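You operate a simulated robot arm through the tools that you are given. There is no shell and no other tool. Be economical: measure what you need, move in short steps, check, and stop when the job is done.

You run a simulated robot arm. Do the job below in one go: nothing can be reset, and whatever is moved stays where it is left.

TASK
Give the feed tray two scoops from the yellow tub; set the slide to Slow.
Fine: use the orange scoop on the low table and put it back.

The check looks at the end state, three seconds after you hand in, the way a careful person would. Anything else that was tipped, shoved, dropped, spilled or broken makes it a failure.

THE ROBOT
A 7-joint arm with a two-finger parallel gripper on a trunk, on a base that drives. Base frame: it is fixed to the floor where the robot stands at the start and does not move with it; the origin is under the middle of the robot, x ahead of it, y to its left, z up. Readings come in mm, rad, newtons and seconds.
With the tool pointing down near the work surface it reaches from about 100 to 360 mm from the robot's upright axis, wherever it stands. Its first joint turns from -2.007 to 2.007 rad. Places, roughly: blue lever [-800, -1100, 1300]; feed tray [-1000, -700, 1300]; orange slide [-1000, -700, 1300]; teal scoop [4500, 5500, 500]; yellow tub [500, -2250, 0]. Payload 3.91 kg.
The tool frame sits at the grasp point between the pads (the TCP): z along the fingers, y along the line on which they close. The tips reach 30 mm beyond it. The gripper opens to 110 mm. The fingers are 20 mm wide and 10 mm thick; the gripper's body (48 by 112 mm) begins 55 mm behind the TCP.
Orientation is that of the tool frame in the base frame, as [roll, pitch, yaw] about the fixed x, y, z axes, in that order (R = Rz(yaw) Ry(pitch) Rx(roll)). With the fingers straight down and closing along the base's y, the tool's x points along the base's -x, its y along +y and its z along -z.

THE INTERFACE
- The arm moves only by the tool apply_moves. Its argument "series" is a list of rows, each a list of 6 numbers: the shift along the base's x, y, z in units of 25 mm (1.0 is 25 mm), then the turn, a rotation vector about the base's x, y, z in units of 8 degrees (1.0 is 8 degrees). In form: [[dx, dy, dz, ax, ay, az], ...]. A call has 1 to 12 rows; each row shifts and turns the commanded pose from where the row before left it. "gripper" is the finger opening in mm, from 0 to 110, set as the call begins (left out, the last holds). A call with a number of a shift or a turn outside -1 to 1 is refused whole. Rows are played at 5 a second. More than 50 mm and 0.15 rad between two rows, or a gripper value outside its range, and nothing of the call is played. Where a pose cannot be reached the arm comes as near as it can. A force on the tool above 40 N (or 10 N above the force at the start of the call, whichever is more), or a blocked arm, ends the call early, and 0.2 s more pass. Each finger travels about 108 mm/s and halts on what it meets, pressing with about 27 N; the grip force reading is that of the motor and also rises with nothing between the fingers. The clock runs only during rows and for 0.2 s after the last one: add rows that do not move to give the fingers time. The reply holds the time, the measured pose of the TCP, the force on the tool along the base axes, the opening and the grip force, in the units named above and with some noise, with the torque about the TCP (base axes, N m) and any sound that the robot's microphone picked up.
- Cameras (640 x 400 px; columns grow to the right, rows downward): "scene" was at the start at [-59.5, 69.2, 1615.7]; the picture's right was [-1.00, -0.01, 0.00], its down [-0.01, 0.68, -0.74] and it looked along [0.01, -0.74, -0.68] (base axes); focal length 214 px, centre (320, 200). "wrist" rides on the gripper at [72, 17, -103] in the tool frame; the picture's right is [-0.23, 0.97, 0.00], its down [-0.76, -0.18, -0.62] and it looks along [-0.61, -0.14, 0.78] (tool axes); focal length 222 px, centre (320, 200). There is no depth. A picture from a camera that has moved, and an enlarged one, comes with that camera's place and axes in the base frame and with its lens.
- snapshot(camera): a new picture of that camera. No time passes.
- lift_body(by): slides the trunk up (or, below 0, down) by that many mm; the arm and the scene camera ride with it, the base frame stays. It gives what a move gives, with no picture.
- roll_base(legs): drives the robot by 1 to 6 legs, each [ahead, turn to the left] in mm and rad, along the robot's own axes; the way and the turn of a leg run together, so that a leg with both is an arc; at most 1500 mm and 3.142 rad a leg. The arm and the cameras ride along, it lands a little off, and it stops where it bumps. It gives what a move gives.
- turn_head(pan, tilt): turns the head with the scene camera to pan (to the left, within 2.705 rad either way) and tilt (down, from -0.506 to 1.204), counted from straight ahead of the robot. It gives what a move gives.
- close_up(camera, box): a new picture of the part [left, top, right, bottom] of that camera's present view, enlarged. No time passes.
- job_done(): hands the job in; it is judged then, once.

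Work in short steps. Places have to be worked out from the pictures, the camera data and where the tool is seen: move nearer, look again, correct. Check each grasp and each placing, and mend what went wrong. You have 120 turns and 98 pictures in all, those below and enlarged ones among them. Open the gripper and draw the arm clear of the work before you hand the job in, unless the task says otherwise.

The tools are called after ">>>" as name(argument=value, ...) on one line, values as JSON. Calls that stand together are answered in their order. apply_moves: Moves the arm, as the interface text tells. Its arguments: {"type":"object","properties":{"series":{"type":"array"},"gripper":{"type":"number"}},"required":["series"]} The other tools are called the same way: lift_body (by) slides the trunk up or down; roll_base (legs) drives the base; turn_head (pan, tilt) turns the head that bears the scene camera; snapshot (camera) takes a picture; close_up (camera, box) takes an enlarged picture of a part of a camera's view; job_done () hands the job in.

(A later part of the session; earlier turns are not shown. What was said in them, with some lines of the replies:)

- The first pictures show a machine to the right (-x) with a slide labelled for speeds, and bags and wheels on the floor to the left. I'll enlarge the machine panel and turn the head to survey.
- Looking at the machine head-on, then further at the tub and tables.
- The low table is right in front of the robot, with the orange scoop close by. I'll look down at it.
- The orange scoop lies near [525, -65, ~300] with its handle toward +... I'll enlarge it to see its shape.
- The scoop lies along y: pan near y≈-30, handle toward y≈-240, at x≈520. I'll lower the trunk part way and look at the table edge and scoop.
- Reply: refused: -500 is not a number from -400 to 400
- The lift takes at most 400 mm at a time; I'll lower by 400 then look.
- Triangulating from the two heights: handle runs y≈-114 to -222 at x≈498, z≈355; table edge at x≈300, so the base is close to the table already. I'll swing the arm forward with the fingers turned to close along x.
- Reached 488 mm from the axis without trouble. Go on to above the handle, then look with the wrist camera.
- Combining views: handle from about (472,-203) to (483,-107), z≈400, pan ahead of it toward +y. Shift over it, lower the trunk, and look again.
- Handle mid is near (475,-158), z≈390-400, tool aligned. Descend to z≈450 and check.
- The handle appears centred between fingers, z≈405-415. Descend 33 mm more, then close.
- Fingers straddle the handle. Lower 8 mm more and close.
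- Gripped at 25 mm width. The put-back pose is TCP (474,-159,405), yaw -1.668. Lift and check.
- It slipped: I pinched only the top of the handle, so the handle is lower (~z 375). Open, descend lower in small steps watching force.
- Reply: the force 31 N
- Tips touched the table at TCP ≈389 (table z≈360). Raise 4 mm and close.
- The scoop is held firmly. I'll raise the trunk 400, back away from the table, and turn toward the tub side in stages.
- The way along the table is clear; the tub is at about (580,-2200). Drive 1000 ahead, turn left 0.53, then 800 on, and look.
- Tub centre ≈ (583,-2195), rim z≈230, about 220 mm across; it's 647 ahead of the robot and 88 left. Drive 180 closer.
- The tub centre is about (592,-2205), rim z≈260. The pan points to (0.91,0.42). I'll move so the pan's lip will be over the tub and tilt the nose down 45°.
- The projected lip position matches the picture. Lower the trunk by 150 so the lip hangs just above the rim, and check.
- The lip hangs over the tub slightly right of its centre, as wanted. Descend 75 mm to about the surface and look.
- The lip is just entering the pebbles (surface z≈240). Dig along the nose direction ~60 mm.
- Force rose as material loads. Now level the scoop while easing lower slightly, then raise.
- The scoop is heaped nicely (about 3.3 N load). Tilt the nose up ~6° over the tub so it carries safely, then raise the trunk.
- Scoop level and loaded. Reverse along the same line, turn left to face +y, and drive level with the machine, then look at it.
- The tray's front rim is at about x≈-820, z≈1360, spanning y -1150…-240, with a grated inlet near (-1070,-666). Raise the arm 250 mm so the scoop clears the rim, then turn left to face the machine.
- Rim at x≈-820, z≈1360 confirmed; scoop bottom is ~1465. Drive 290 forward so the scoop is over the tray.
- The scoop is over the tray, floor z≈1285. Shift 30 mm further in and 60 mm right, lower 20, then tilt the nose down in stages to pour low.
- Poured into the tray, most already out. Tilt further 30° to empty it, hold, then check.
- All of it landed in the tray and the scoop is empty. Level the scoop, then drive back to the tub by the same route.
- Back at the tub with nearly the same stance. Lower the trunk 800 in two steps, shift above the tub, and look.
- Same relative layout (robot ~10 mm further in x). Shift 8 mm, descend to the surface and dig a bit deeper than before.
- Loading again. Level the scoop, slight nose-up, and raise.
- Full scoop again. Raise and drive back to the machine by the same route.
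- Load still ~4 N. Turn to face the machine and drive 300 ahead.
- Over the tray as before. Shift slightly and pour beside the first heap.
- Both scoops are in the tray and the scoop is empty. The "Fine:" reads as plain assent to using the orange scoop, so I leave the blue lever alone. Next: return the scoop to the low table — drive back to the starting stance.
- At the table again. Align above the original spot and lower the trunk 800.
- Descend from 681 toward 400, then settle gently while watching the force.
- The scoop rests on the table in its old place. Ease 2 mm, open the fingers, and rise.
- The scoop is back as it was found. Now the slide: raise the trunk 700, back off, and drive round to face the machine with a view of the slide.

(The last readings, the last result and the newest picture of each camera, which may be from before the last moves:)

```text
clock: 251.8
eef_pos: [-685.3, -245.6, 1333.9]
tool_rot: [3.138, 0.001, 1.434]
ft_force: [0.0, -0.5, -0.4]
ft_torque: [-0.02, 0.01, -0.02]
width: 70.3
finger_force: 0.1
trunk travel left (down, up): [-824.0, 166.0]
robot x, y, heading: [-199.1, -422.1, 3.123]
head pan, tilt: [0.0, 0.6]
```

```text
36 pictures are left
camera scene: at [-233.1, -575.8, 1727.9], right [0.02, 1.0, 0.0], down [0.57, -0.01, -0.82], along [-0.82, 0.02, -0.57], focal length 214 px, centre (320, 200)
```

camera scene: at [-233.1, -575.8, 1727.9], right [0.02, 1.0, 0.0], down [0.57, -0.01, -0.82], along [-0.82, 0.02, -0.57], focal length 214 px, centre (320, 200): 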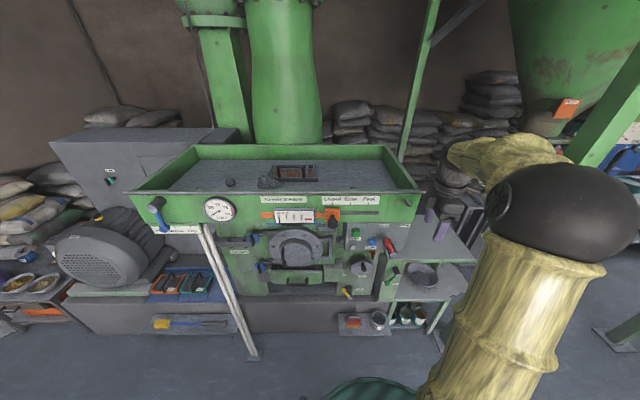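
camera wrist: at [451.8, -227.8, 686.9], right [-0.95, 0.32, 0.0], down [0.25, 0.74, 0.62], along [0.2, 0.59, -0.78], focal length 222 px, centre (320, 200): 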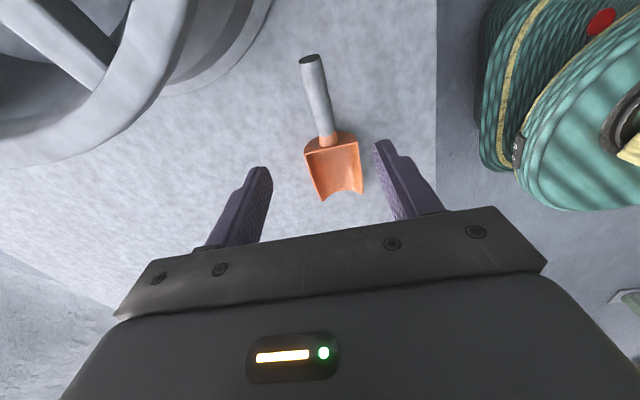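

The slide is now in clear view. I enlarge it.

>>> close_up(camera="scene", box=[250, 170, 430, 282])

>>> close_up(camera="scene", box=[300, 185, 400, 247])

```text
3.56 times, centred on (340, 226) of scene
camera zoom: at [-233.1, -575.8, 1727.9], right [0.02, 1.0, 0.0], down [0.57, -0.01, -0.82], along [-0.82, 0.02, -0.57], focal length 763 px, centre (249, 108)
```

zoom: 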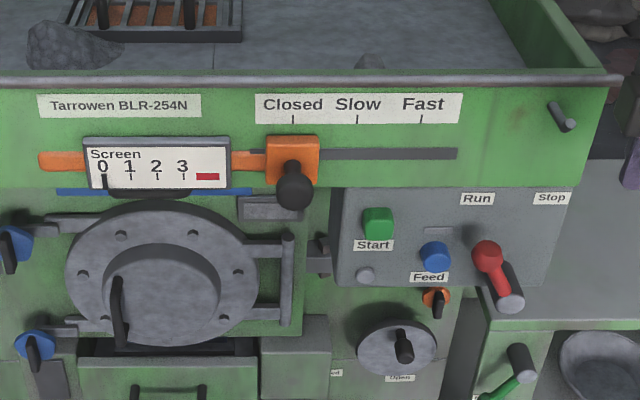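

```text
6.40 times, centred on (350, 216) of scene
camera zoom: at [-233.1, -575.8, 1727.9], right [0.02, 1.0, 0.0], down [0.57, -0.01, -0.82], along [-0.82, 0.02, -0.57], focal length 1373 px, centre (128, 98)
```

zoom: 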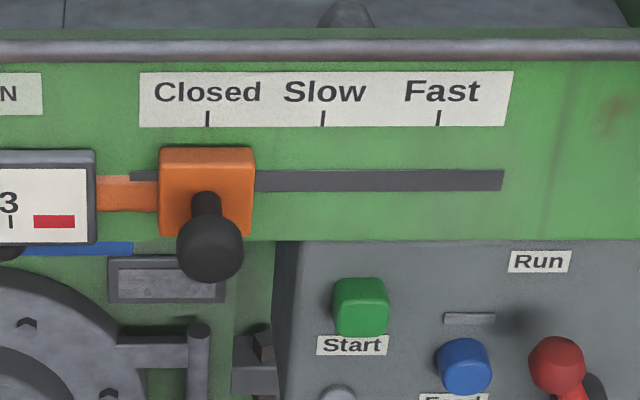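

Slide at Closed, knob end near (-755,-521,1275); Slow is 61 mm toward +y. I'll turn the tool so the fingers close along y, drawing the arm back and to the left in free space.

>>> apply_moves(series=[[0.36, -0.95, 0.15, 0, 0, -0.93], [0.36, -0.95, 0.15, 0, 0, -0.93], [0.36, -0.95, 0.15, 0, 0, -0.93], [0.36, -0.95, 0.15, 0, 0, -0.93], [0.36, -0.95, 0.15, 0, 0, -0.93], [0.36, -0.95, 0.15, 0, 0, -0.93], [0.36, -0.95, 0.15, 0, 0, -0.93], [0.36, -0.95, 0.15, 0, 0, -0.93], [0.36, -0.95, 0.15, 0, 0, -0.93], [0.36, -0.95, 0.15, 0, 0, -0.93], [0.36, -0.95, 0.15, 0, 0, -0.97]])

>>> snapshot(camera="scene")

>>> snapshot(camera="wrist")

```text
clock: 254.2
eef_pos: [-585.0, -506.6, 1373.6]
tool_rot: [3.14, 0.0, -0.002]
ft_force: [0.1, -0.2, 0.3]
ft_torque: [-0.01, 0.04, -0.01]
width: 69.7
finger_force: 0.1
trunk travel left (down, up): [-824.0, 166.0]
robot x, y, heading: [-199.4, -421.8, 3.122]
head pan, tilt: [0.0, 0.6]
```

```text
33 pictures are left
camera scene: at [-232.7, -576.6, 1727.9], right [0.02, 1.0, 0.0], down [0.56, -0.01, -0.83], along [-0.82, 0.02, -0.56], focal length 214 px, centre (320, 200)
```

scene: 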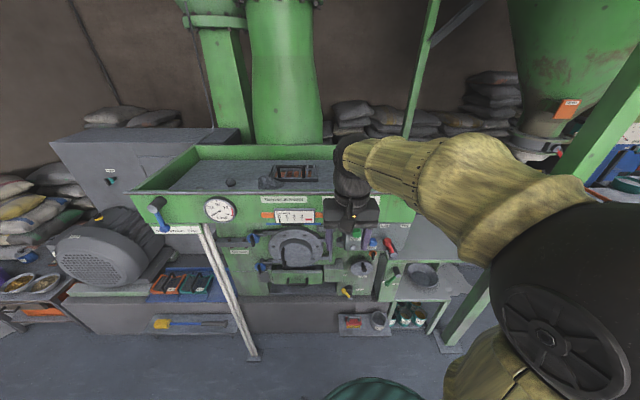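

```text
32 pictures are left
camera wrist: at [-512.7, -523.7, 1477.0], right [-0.23, -0.97, 0.0], down [-0.76, 0.18, 0.62], along [-0.61, 0.14, -0.78], focal length 222 px, centre (320, 200)
```

wrist: 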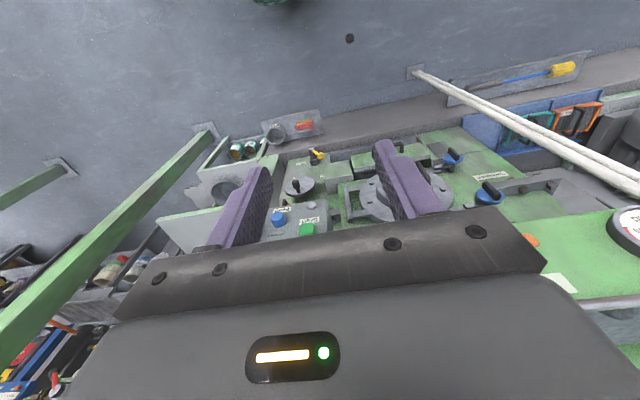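

The tool orientation works. Drive forward 120 mm, staying high, then look.

>>> roll_base(legs=[[120, 0]])

>>> snapshot(camera="scene")

```text
clock: 255.5
eef_pos: [-704.0, -503.6, 1374.4]
tool_rot: [3.137, 0.0, 0.002]
ft_force: [-0.8, -0.1, -0.8]
ft_torque: [-0.01, -0.02, 0.02]
width: 69.9
finger_force: 0.1
trunk travel left (down, up): [-824.0, 166.0]
robot x, y, heading: [-315.9, -423.5, 3.124]
head pan, tilt: [0.0, 0.6]
```

```text
31 pictures are left
camera scene: at [-351.2, -573.7, 1727.9], right [0.02, 1.0, 0.0], down [0.57, -0.01, -0.82], along [-0.82, 0.02, -0.57], focal length 214 px, centre (320, 200)
```

scene: 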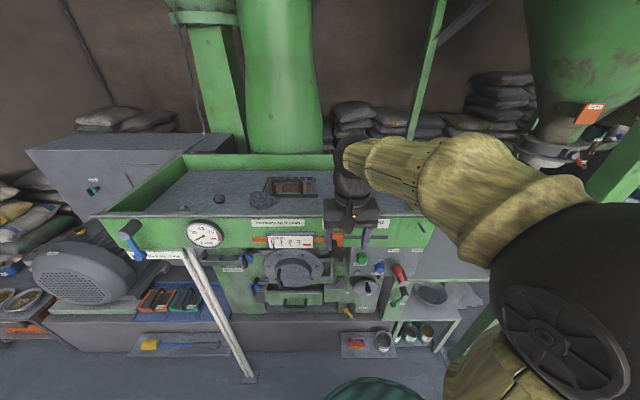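

>>> close_up(camera="scene", box=[290, 190, 420, 271])

```text
4.92 times, centred on (355, 230) of scene
camera zoom: at [-351.2, -573.7, 1727.9], right [0.02, 1.0, 0.0], down [0.57, -0.01, -0.82], along [-0.82, 0.02, -0.57], focal length 1056 px, centre (148, 50)
```

zoom: 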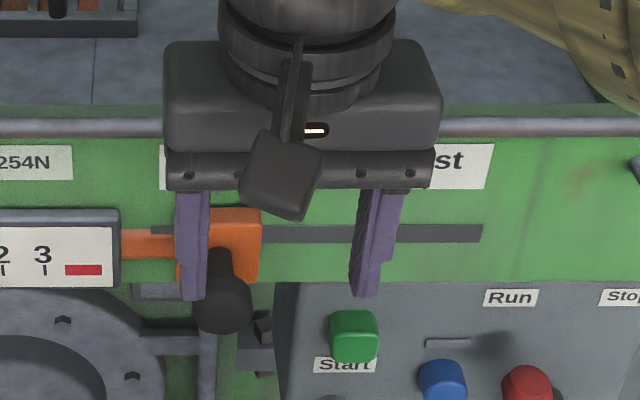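

Two views put the knob's ball at (-746,-522,1282), 32 mm across. Align y, lower in front of it, then check.

>>> apply_moves(series=[[0, -0.74, -0.6, 0, 0, 0], [0, 0, -1, 0, 0, 0], [0, 0, -1, 0, 0, 0], [0, 0, -1, 0, 0, 0]])

>>> close_up(camera="scene", box=[290, 190, 420, 271])

```text
clock: 256.5
eef_pos: [-703.3, -523.6, 1284.0]
tool_rot: [3.137, -0.003, 0.001]
ft_force: [0.5, -0.1, 0.2]
ft_torque: [-0.01, -0.02, 0.02]
width: 70.0
finger_force: 0.1
trunk travel left (down, up): [-824.0, 166.0]
robot x, y, heading: [-319.6, -422.0, 3.124]
head pan, tilt: [0.0, 0.6]
```

```text
4.92 times, centred on (355, 230) of scene
camera zoom: at [-349.8, -573.6, 1727.9], right [0.02, 1.0, 0.0], down [0.57, -0.01, -0.82], along [-0.82, 0.02, -0.57], focal length 1056 px, centre (148, 50)
```

zoom: 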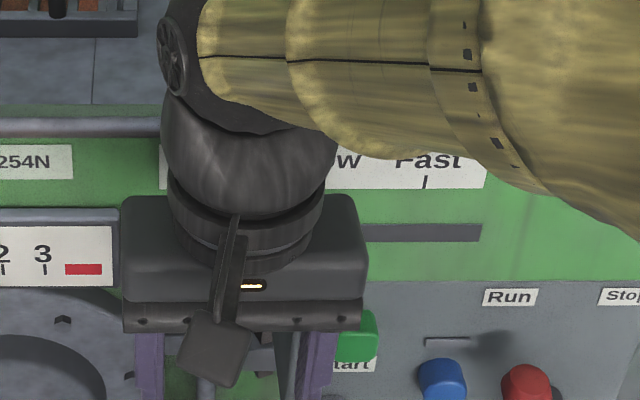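

The wrist stays clear of the rim (front at x≈-825). Advance 38 mm so the fingers straddle the ball, then close.

>>> apply_moves(series=[[-0.8, 0, 0, 0, 0, 0], [-0.75, 0, 0, 0, 0, 0]])

>>> apply_moves(series=[[0, 0, 0, 0, 0, 0], [0, 0, 0, 0, 0, 0], [0, 0, 0, 0, 0, 0]], gripper=20)

>>> close_up(camera="scene", box=[290, 190, 420, 271])

```text
clock: 257.1
eef_pos: [-741.7, -522.4, 1285.7]
tool_rot: [3.139, 0.0, 0.002]
ft_force: [0.6, 0.4, -0.3]
ft_torque: [-0.01, 0.0, 0.01]
width: 70.0
finger_force: 0.1
trunk travel left (down, up): [-824.0, 166.0]
robot x, y, heading: [-316.9, -421.2, 3.122]
head pan, tilt: [0.0, 0.6]
```

```text
clock: 257.9
eef_pos: [-741.1, -521.8, 1284.4]
tool_rot: [3.137, 0.001, -0.001]
ft_force: [0.6, -1.9, 1.7]
ft_torque: [-0.03, -0.28, 0.11]
width: 29.3
finger_force: 45.1
trunk travel left (down, up): [-824.0, 166.0]
robot x, y, heading: [-316.4, -418.7, 3.119]
head pan, tilt: [0.0, 0.6]
```

```text
4.92 times, centred on (355, 230) of scene
camera zoom: at [-349.2, -574.1, 1727.9], right [0.02, 1.0, 0.0], down [0.56, -0.01, -0.83], along [-0.82, 0.02, -0.56], focal length 1056 px, centre (148, 50)
```

zoom: 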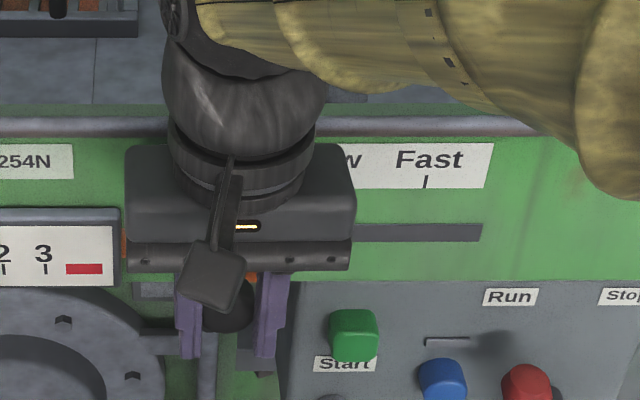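

Knob gripped (29 mm). Slide it 61 mm toward +y in small steps.

>>> apply_moves(series=[[0, 0.4, 0, 0, 0, 0], [0, 0.4, 0, 0, 0, 0], [0, 0.4, 0, 0, 0, 0], [0, 0.4, 0, 0, 0, 0], [0, 0.4, 0, 0, 0, 0], [0, 0.4, 0, 0, 0, 0], [0, 0, 0, 0, 0, 0]])

>>> close_up(camera="scene", box=[290, 190, 420, 271])

```text
clock: 259.5
eef_pos: [-740.6, -462.5, 1285.0]
tool_rot: [3.14, -0.001, 0.002]
ft_force: [7.2, -2.0, -11.0]
ft_torque: [-0.05, 0.15, 0.06]
width: 29.5
finger_force: 44.7
trunk travel left (down, up): [-824.0, 166.0]
robot x, y, heading: [-314.4, -421.1, 3.121]
head pan, tilt: [0.0, 0.6]
```

```text
4.92 times, centred on (355, 230) of scene
camera zoom: at [-348.6, -574.3, 1727.8], right [0.02, 1.0, 0.0], down [0.56, -0.01, -0.83], along [-0.83, 0.02, -0.56], focal length 1056 px, centre (148, 50)
```

zoom: 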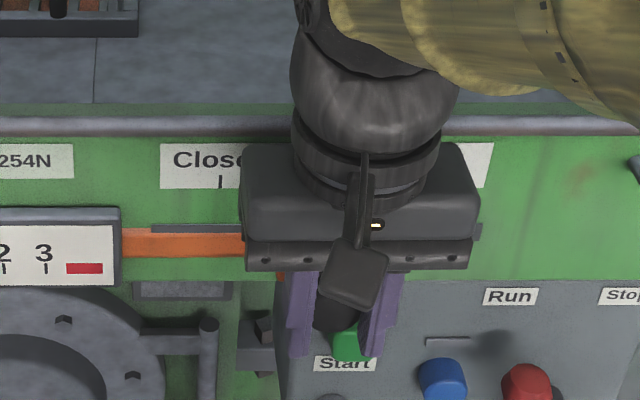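

It moved about 60 mm. Release, back away and inspect.

>>> apply_moves(series=[[0, 0, 0, 0, 0, 0], [0, 0, 0, 0, 0, 0], [0, 0, 0, 0, 0, 0]], gripper=80)

>>> apply_moves(series=[[0.8, 0, 0, 0, 0, 0], [1, 0, 0, 0, 0, 0], [0.2, 0, 1, 0, 0, 0], [0, 0, 1, 0, 0, 0], [0, 0.5, 1, 0, 0, 0], [0, 1, 1, 0, 0, 0], [0, 1, 0, 0, 0, 0], [0, 1, 0, 0, 0, 0], [0, 1, 0, 0, 0, 0]])

>>> close_up(camera="scene", box=[290, 190, 420, 271])

```text
clock: 260.3
eef_pos: [-741.1, -464.0, 1284.7]
tool_rot: [3.138, -0.001, 0.002]
ft_force: [-0.8, -0.5, -0.3]
ft_torque: [0.04, 0.05, -0.02]
width: 80.0
finger_force: 0.0
trunk travel left (down, up): [-824.0, 166.0]
robot x, y, heading: [-315.9, -419.4, 3.119]
head pan, tilt: [0.0, 0.6]
```

```text
clock: 262.3
eef_pos: [-692.3, -348.7, 1384.7]
tool_rot: [3.139, 0.001, 0.0]
ft_force: [-0.6, 0.6, -0.1]
ft_torque: [0.03, 0.01, 0.02]
width: 80.1
finger_force: 0.1
trunk travel left (down, up): [-824.0, 166.0]
robot x, y, heading: [-316.6, -418.4, 3.117]
head pan, tilt: [0.0, 0.6]
```

```text
4.92 times, centred on (355, 230) of scene
camera zoom: at [-349.6, -573.0, 1728.0], right [0.02, 1.0, 0.0], down [0.57, -0.01, -0.82], along [-0.82, 0.02, -0.57], focal length 1056 px, centre (148, 50)
```

zoom: 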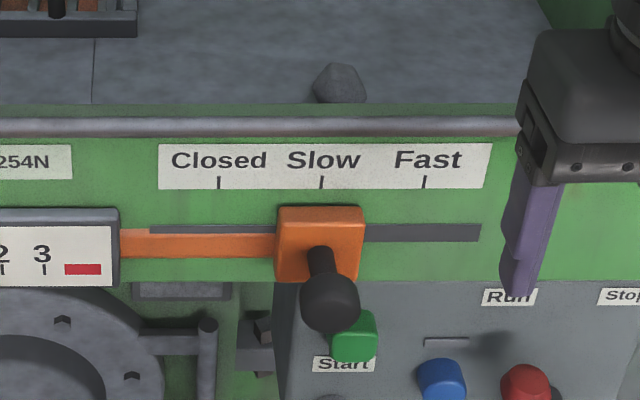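

The slide sits exactly at Slow. Back off the base and take a last look at the machine and tray.

>>> roll_base(legs=[[-200, 0]])

>>> snapshot(camera="scene")

>>> close_up(camera="scene", box=[130, 140, 350, 278])

```text
clock: 264.1
eef_pos: [-490.1, -353.3, 1385.3]
tool_rot: [3.139, 0.002, 0.0]
ft_force: [0.3, 0.4, 0.8]
ft_torque: [-0.01, 0.06, 0.01]
width: 80.1
finger_force: 0.1
trunk travel left (down, up): [-824.0, 166.0]
robot x, y, heading: [-115.9, -423.1, 3.124]
head pan, tilt: [0.0, 0.6]
```

```text
25 pictures are left
camera scene: at [-147.6, -577.4, 1728.0], right [0.02, 1.0, 0.0], down [0.56, -0.01, -0.83], along [-0.83, 0.02, -0.56], focal length 214 px, centre (320, 200)
```

scene: 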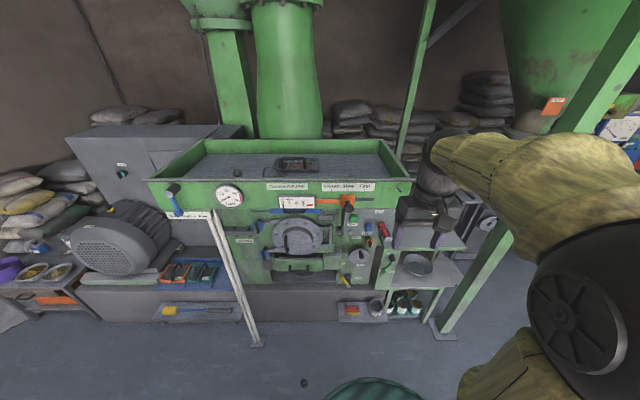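

```text
2.90 times, centred on (240, 209) of scene
camera zoom: at [-147.6, -577.4, 1728.0], right [0.02, 1.0, 0.0], down [0.56, -0.01, -0.83], along [-0.83, 0.02, -0.56], focal length 622 px, centre (552, 174)
```

zoom: 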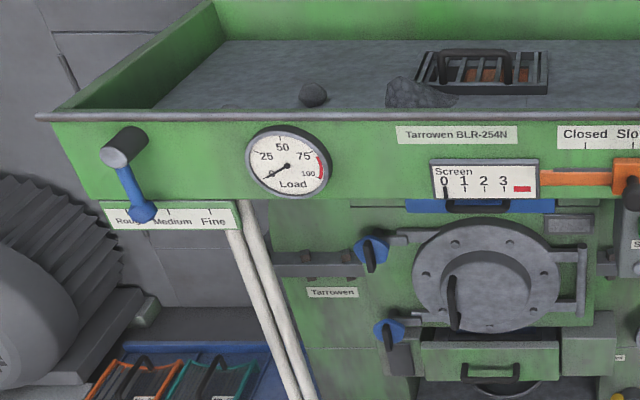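

The lever is untouched. I notice a dark spot on the floor near (-633,-671); I'll check what it is.

>>> turn_head(pan=0.05, tilt=0.9)

>>> close_up(camera="scene", box=[240, 220, 400, 360])

>>> close_up(camera="scene", box=[120, 40, 420, 200])

```text
clock: 264.9
eef_pos: [-492.5, -353.2, 1384.5]
tool_rot: [3.137, 0.001, 0.001]
ft_force: [0.7, 0.4, -0.4]
ft_torque: [-0.02, -0.02, 0.02]
width: 80.0
finger_force: 0.0
trunk travel left (down, up): [-824.0, 166.0]
robot x, y, heading: [-115.2, -422.9, 3.127]
head pan, tilt: [0.051, 0.901]
```

```text
2.86 times, centred on (320, 290) of scene
camera zoom: at [-136.2, -581.4, 1703.2], right [-0.03, 1.0, 0.0], down [0.78, 0.03, -0.62], along [-0.62, -0.02, -0.78], focal length 613 px, centre (320, -57)
```

zoom: 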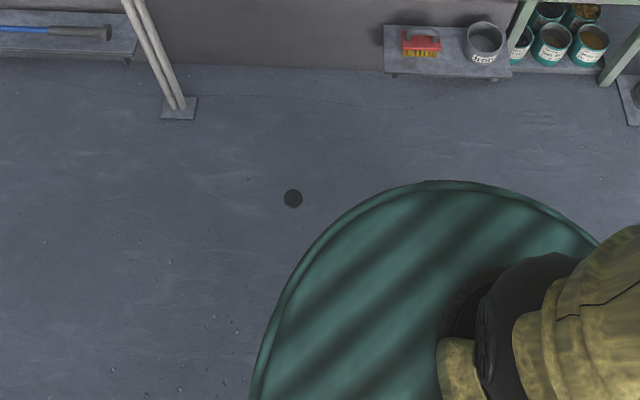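

```text
2.13 times, centred on (270, 120) of scene
camera zoom: at [-136.2, -581.4, 1703.2], right [-0.03, 1.0, 0.0], down [0.78, 0.03, -0.62], along [-0.62, -0.02, -0.78], focal length 458 px, centre (427, 371)
```

zoom: 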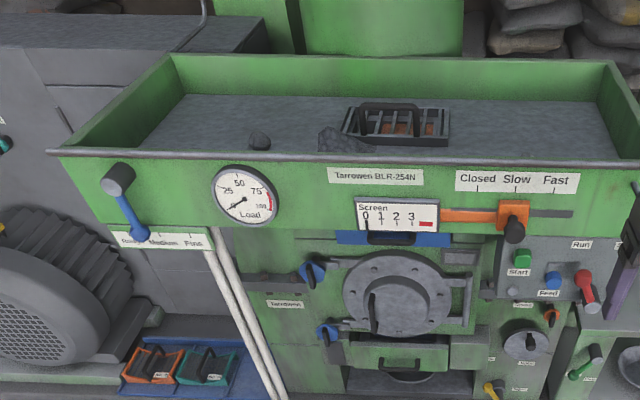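

The three stones in the tray and the heap are as expected. I'll enlarge the floor spot tightly, to tell a stain from spilled material.

>>> close_up(camera="scene", box=[300, 278, 326, 300])

>>> close_up(camera="scene", box=[480, 260, 640, 400])

```text
16.00 times, centred on (313, 289) of scene
camera zoom: at [-136.2, -581.4, 1703.2], right [-0.03, 1.0, 0.0], down [0.78, 0.03, -0.62], along [-0.62, -0.02, -0.78], focal length 3432 px, centre (432, -1224)
```

zoom: 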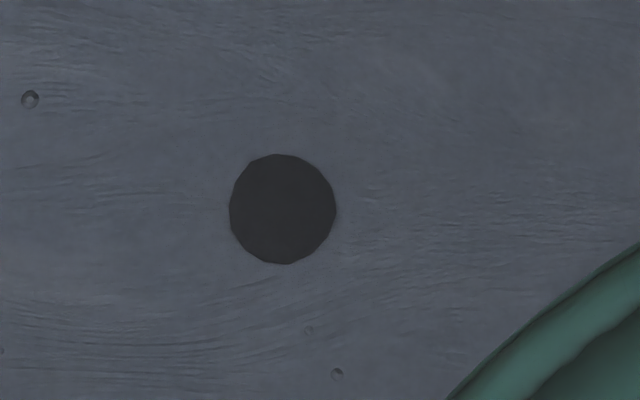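

```text
2.86 times, centred on (560, 330) of scene
camera zoom: at [-136.2, -581.4, 1703.2], right [-0.03, 1.0, 0.0], down [0.78, 0.03, -0.62], along [-0.62, -0.02, -0.78], focal length 613 px, centre (-366, -171)
```

zoom: 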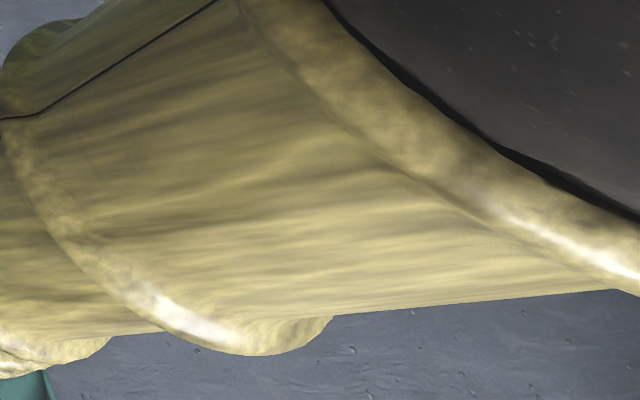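

It's a uniform dark disc ~50 mm across, unlike the pebbles. A lower viewpoint will show if it's flat or an object; I also want to see the tub surroundings for spills.

>>> lift_body(by=-400)

>>> lift_body(by=-300)

>>> turn_head(pan=0.1, tilt=0.7)

>>> snapshot(camera="scene")

```text
clock: 268.7
eef_pos: [-492.0, -352.6, 985.9]
tool_rot: [3.137, 0.0, 0.0]
ft_force: [-0.5, -0.2, -0.5]
ft_torque: [-0.01, 0.01, 0.01]
width: 79.9
finger_force: 0.1
trunk travel left (down, up): [-424.0, 566.0]
robot x, y, heading: [-115.4, -424.4, 3.125]
head pan, tilt: [0.051, 0.901]
```

```text
clock: 271.7
eef_pos: [-491.5, -352.2, 684.2]
tool_rot: [3.139, 0.0, 0.001]
ft_force: [-0.3, -0.2, 0.1]
ft_torque: [0.01, 0.01, -0.02]
width: 80.1
finger_force: 0.1
trunk travel left (down, up): [-124.0, 866.0]
robot x, y, heading: [-117.2, -424.3, 3.122]
head pan, tilt: [0.051, 0.901]
```

```text
clock: 272.4
eef_pos: [-490.9, -353.2, 685.0]
tool_rot: [3.138, 0.0, 0.0]
ft_force: [0.1, -0.6, 0.0]
ft_torque: [0.0, 0.02, 0.02]
width: 79.9
finger_force: 0.1
trunk travel left (down, up): [-124.0, 866.0]
robot x, y, heading: [-118.4, -424.4, 3.122]
head pan, tilt: [0.099, 0.7]
```

```text
19 pictures are left
camera scene: at [-145.3, -585.9, 1019.3], right [-0.08, 1.0, 0.0], down [0.64, 0.05, -0.76], along [-0.76, -0.06, -0.64], focal length 214 px, centre (320, 200)
```

scene: 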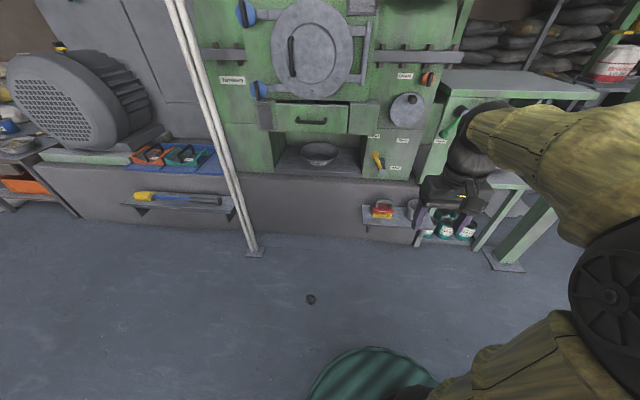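

>>> close_up(camera="scene", box=[295, 288, 327, 308])

```text
16.00 times, centred on (311, 298) of scene
camera zoom: at [-145.3, -585.9, 1019.3], right [-0.08, 1.0, 0.0], down [0.64, 0.05, -0.76], along [-0.76, -0.06, -0.64], focal length 3432 px, centre (464, -1368)
```

zoom: 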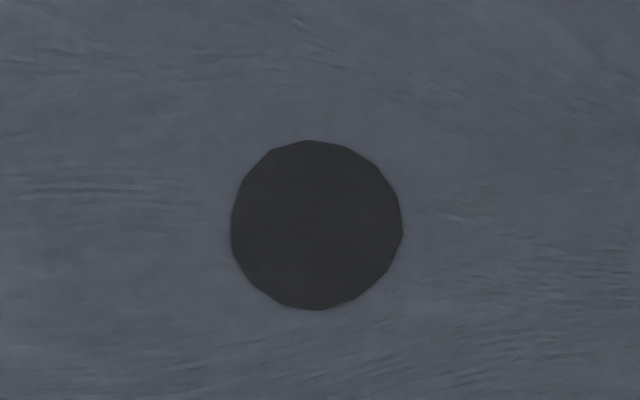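

It's perfectly flat, like a stain or fitting in the floor. I'll check the travelled route for similar marks.

>>> turn_head(pan=1.0, tilt=0.6)

>>> snapshot(camera="scene")

>>> turn_head(pan=1.9, tilt=0.5)

>>> snapshot(camera="scene")

```text
clock: 273.6
eef_pos: [-492.7, -351.9, 684.8]
tool_rot: [3.14, 0.0, -0.002]
ft_force: [0.4, -0.5, 0.0]
ft_torque: [-0.01, -0.01, 0.01]
width: 79.9
finger_force: 0.1
trunk travel left (down, up): [-124.0, 866.0]
robot x, y, heading: [-117.3, -424.7, 3.124]
head pan, tilt: [1.0, 0.6]
```

```text
17 pictures are left
camera scene: at [-109.8, -652.4, 1027.9], right [-0.83, 0.56, 0.0], down [0.31, 0.47, -0.82], along [-0.46, -0.69, -0.57], focal length 214 px, centre (320, 200)
```

scene: 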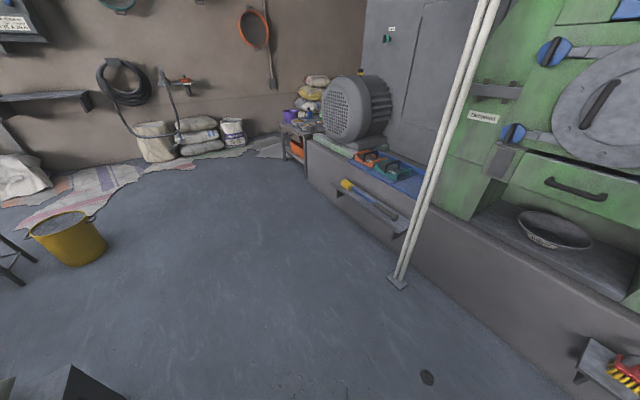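

```text
clock: 274.8
eef_pos: [-491.8, -353.2, 684.0]
tool_rot: [3.138, -0.001, -0.001]
ft_force: [-0.3, 0.4, -0.2]
ft_torque: [0.0, 0.0, -0.03]
width: 79.9
finger_force: 0.0
trunk travel left (down, up): [-124.0, 866.0]
robot x, y, heading: [-117.9, -423.5, 3.121]
head pan, tilt: [1.901, 0.499]
```

```text
16 pictures are left
camera scene: at [-32.8, -665.6, 1037.0], right [-0.95, -0.31, 0.0], down [-0.15, 0.46, -0.88], along [0.27, -0.84, -0.48], focal length 214 px, centre (320, 200)
```

scene: 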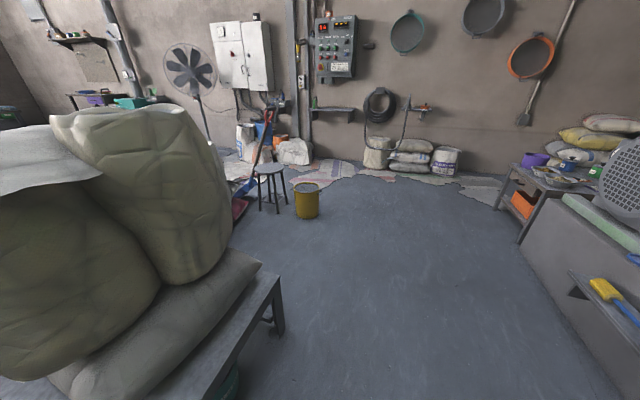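

The route and tub area are clean, the tub is upright, and the spot is a flat floor mark I can't lift. The arm is clear and the gripper open, so I hand in.

>>> job_done()

```text
The job is handed in.
```

I put two scoops from the yellow tub into the feed tray, set the slide to Slow, and laid the orange scoop back in its place on the low table.

- **"Fine":** I read it as plain assent to using the orange scoop, so the blue lever (Rough/Medium/Fine) stays at Rough. If you meant the lever should go to Fine, that wasn't done.
- **Floor mark:** A flat dark disc, about 50 mm across, lies on the floor near [-620, -665], roughly under where the loaded scoop passed. It doesn't look like the pebbles, but I couldn't confirm it was there at the start, so I can't rule out a small spill.
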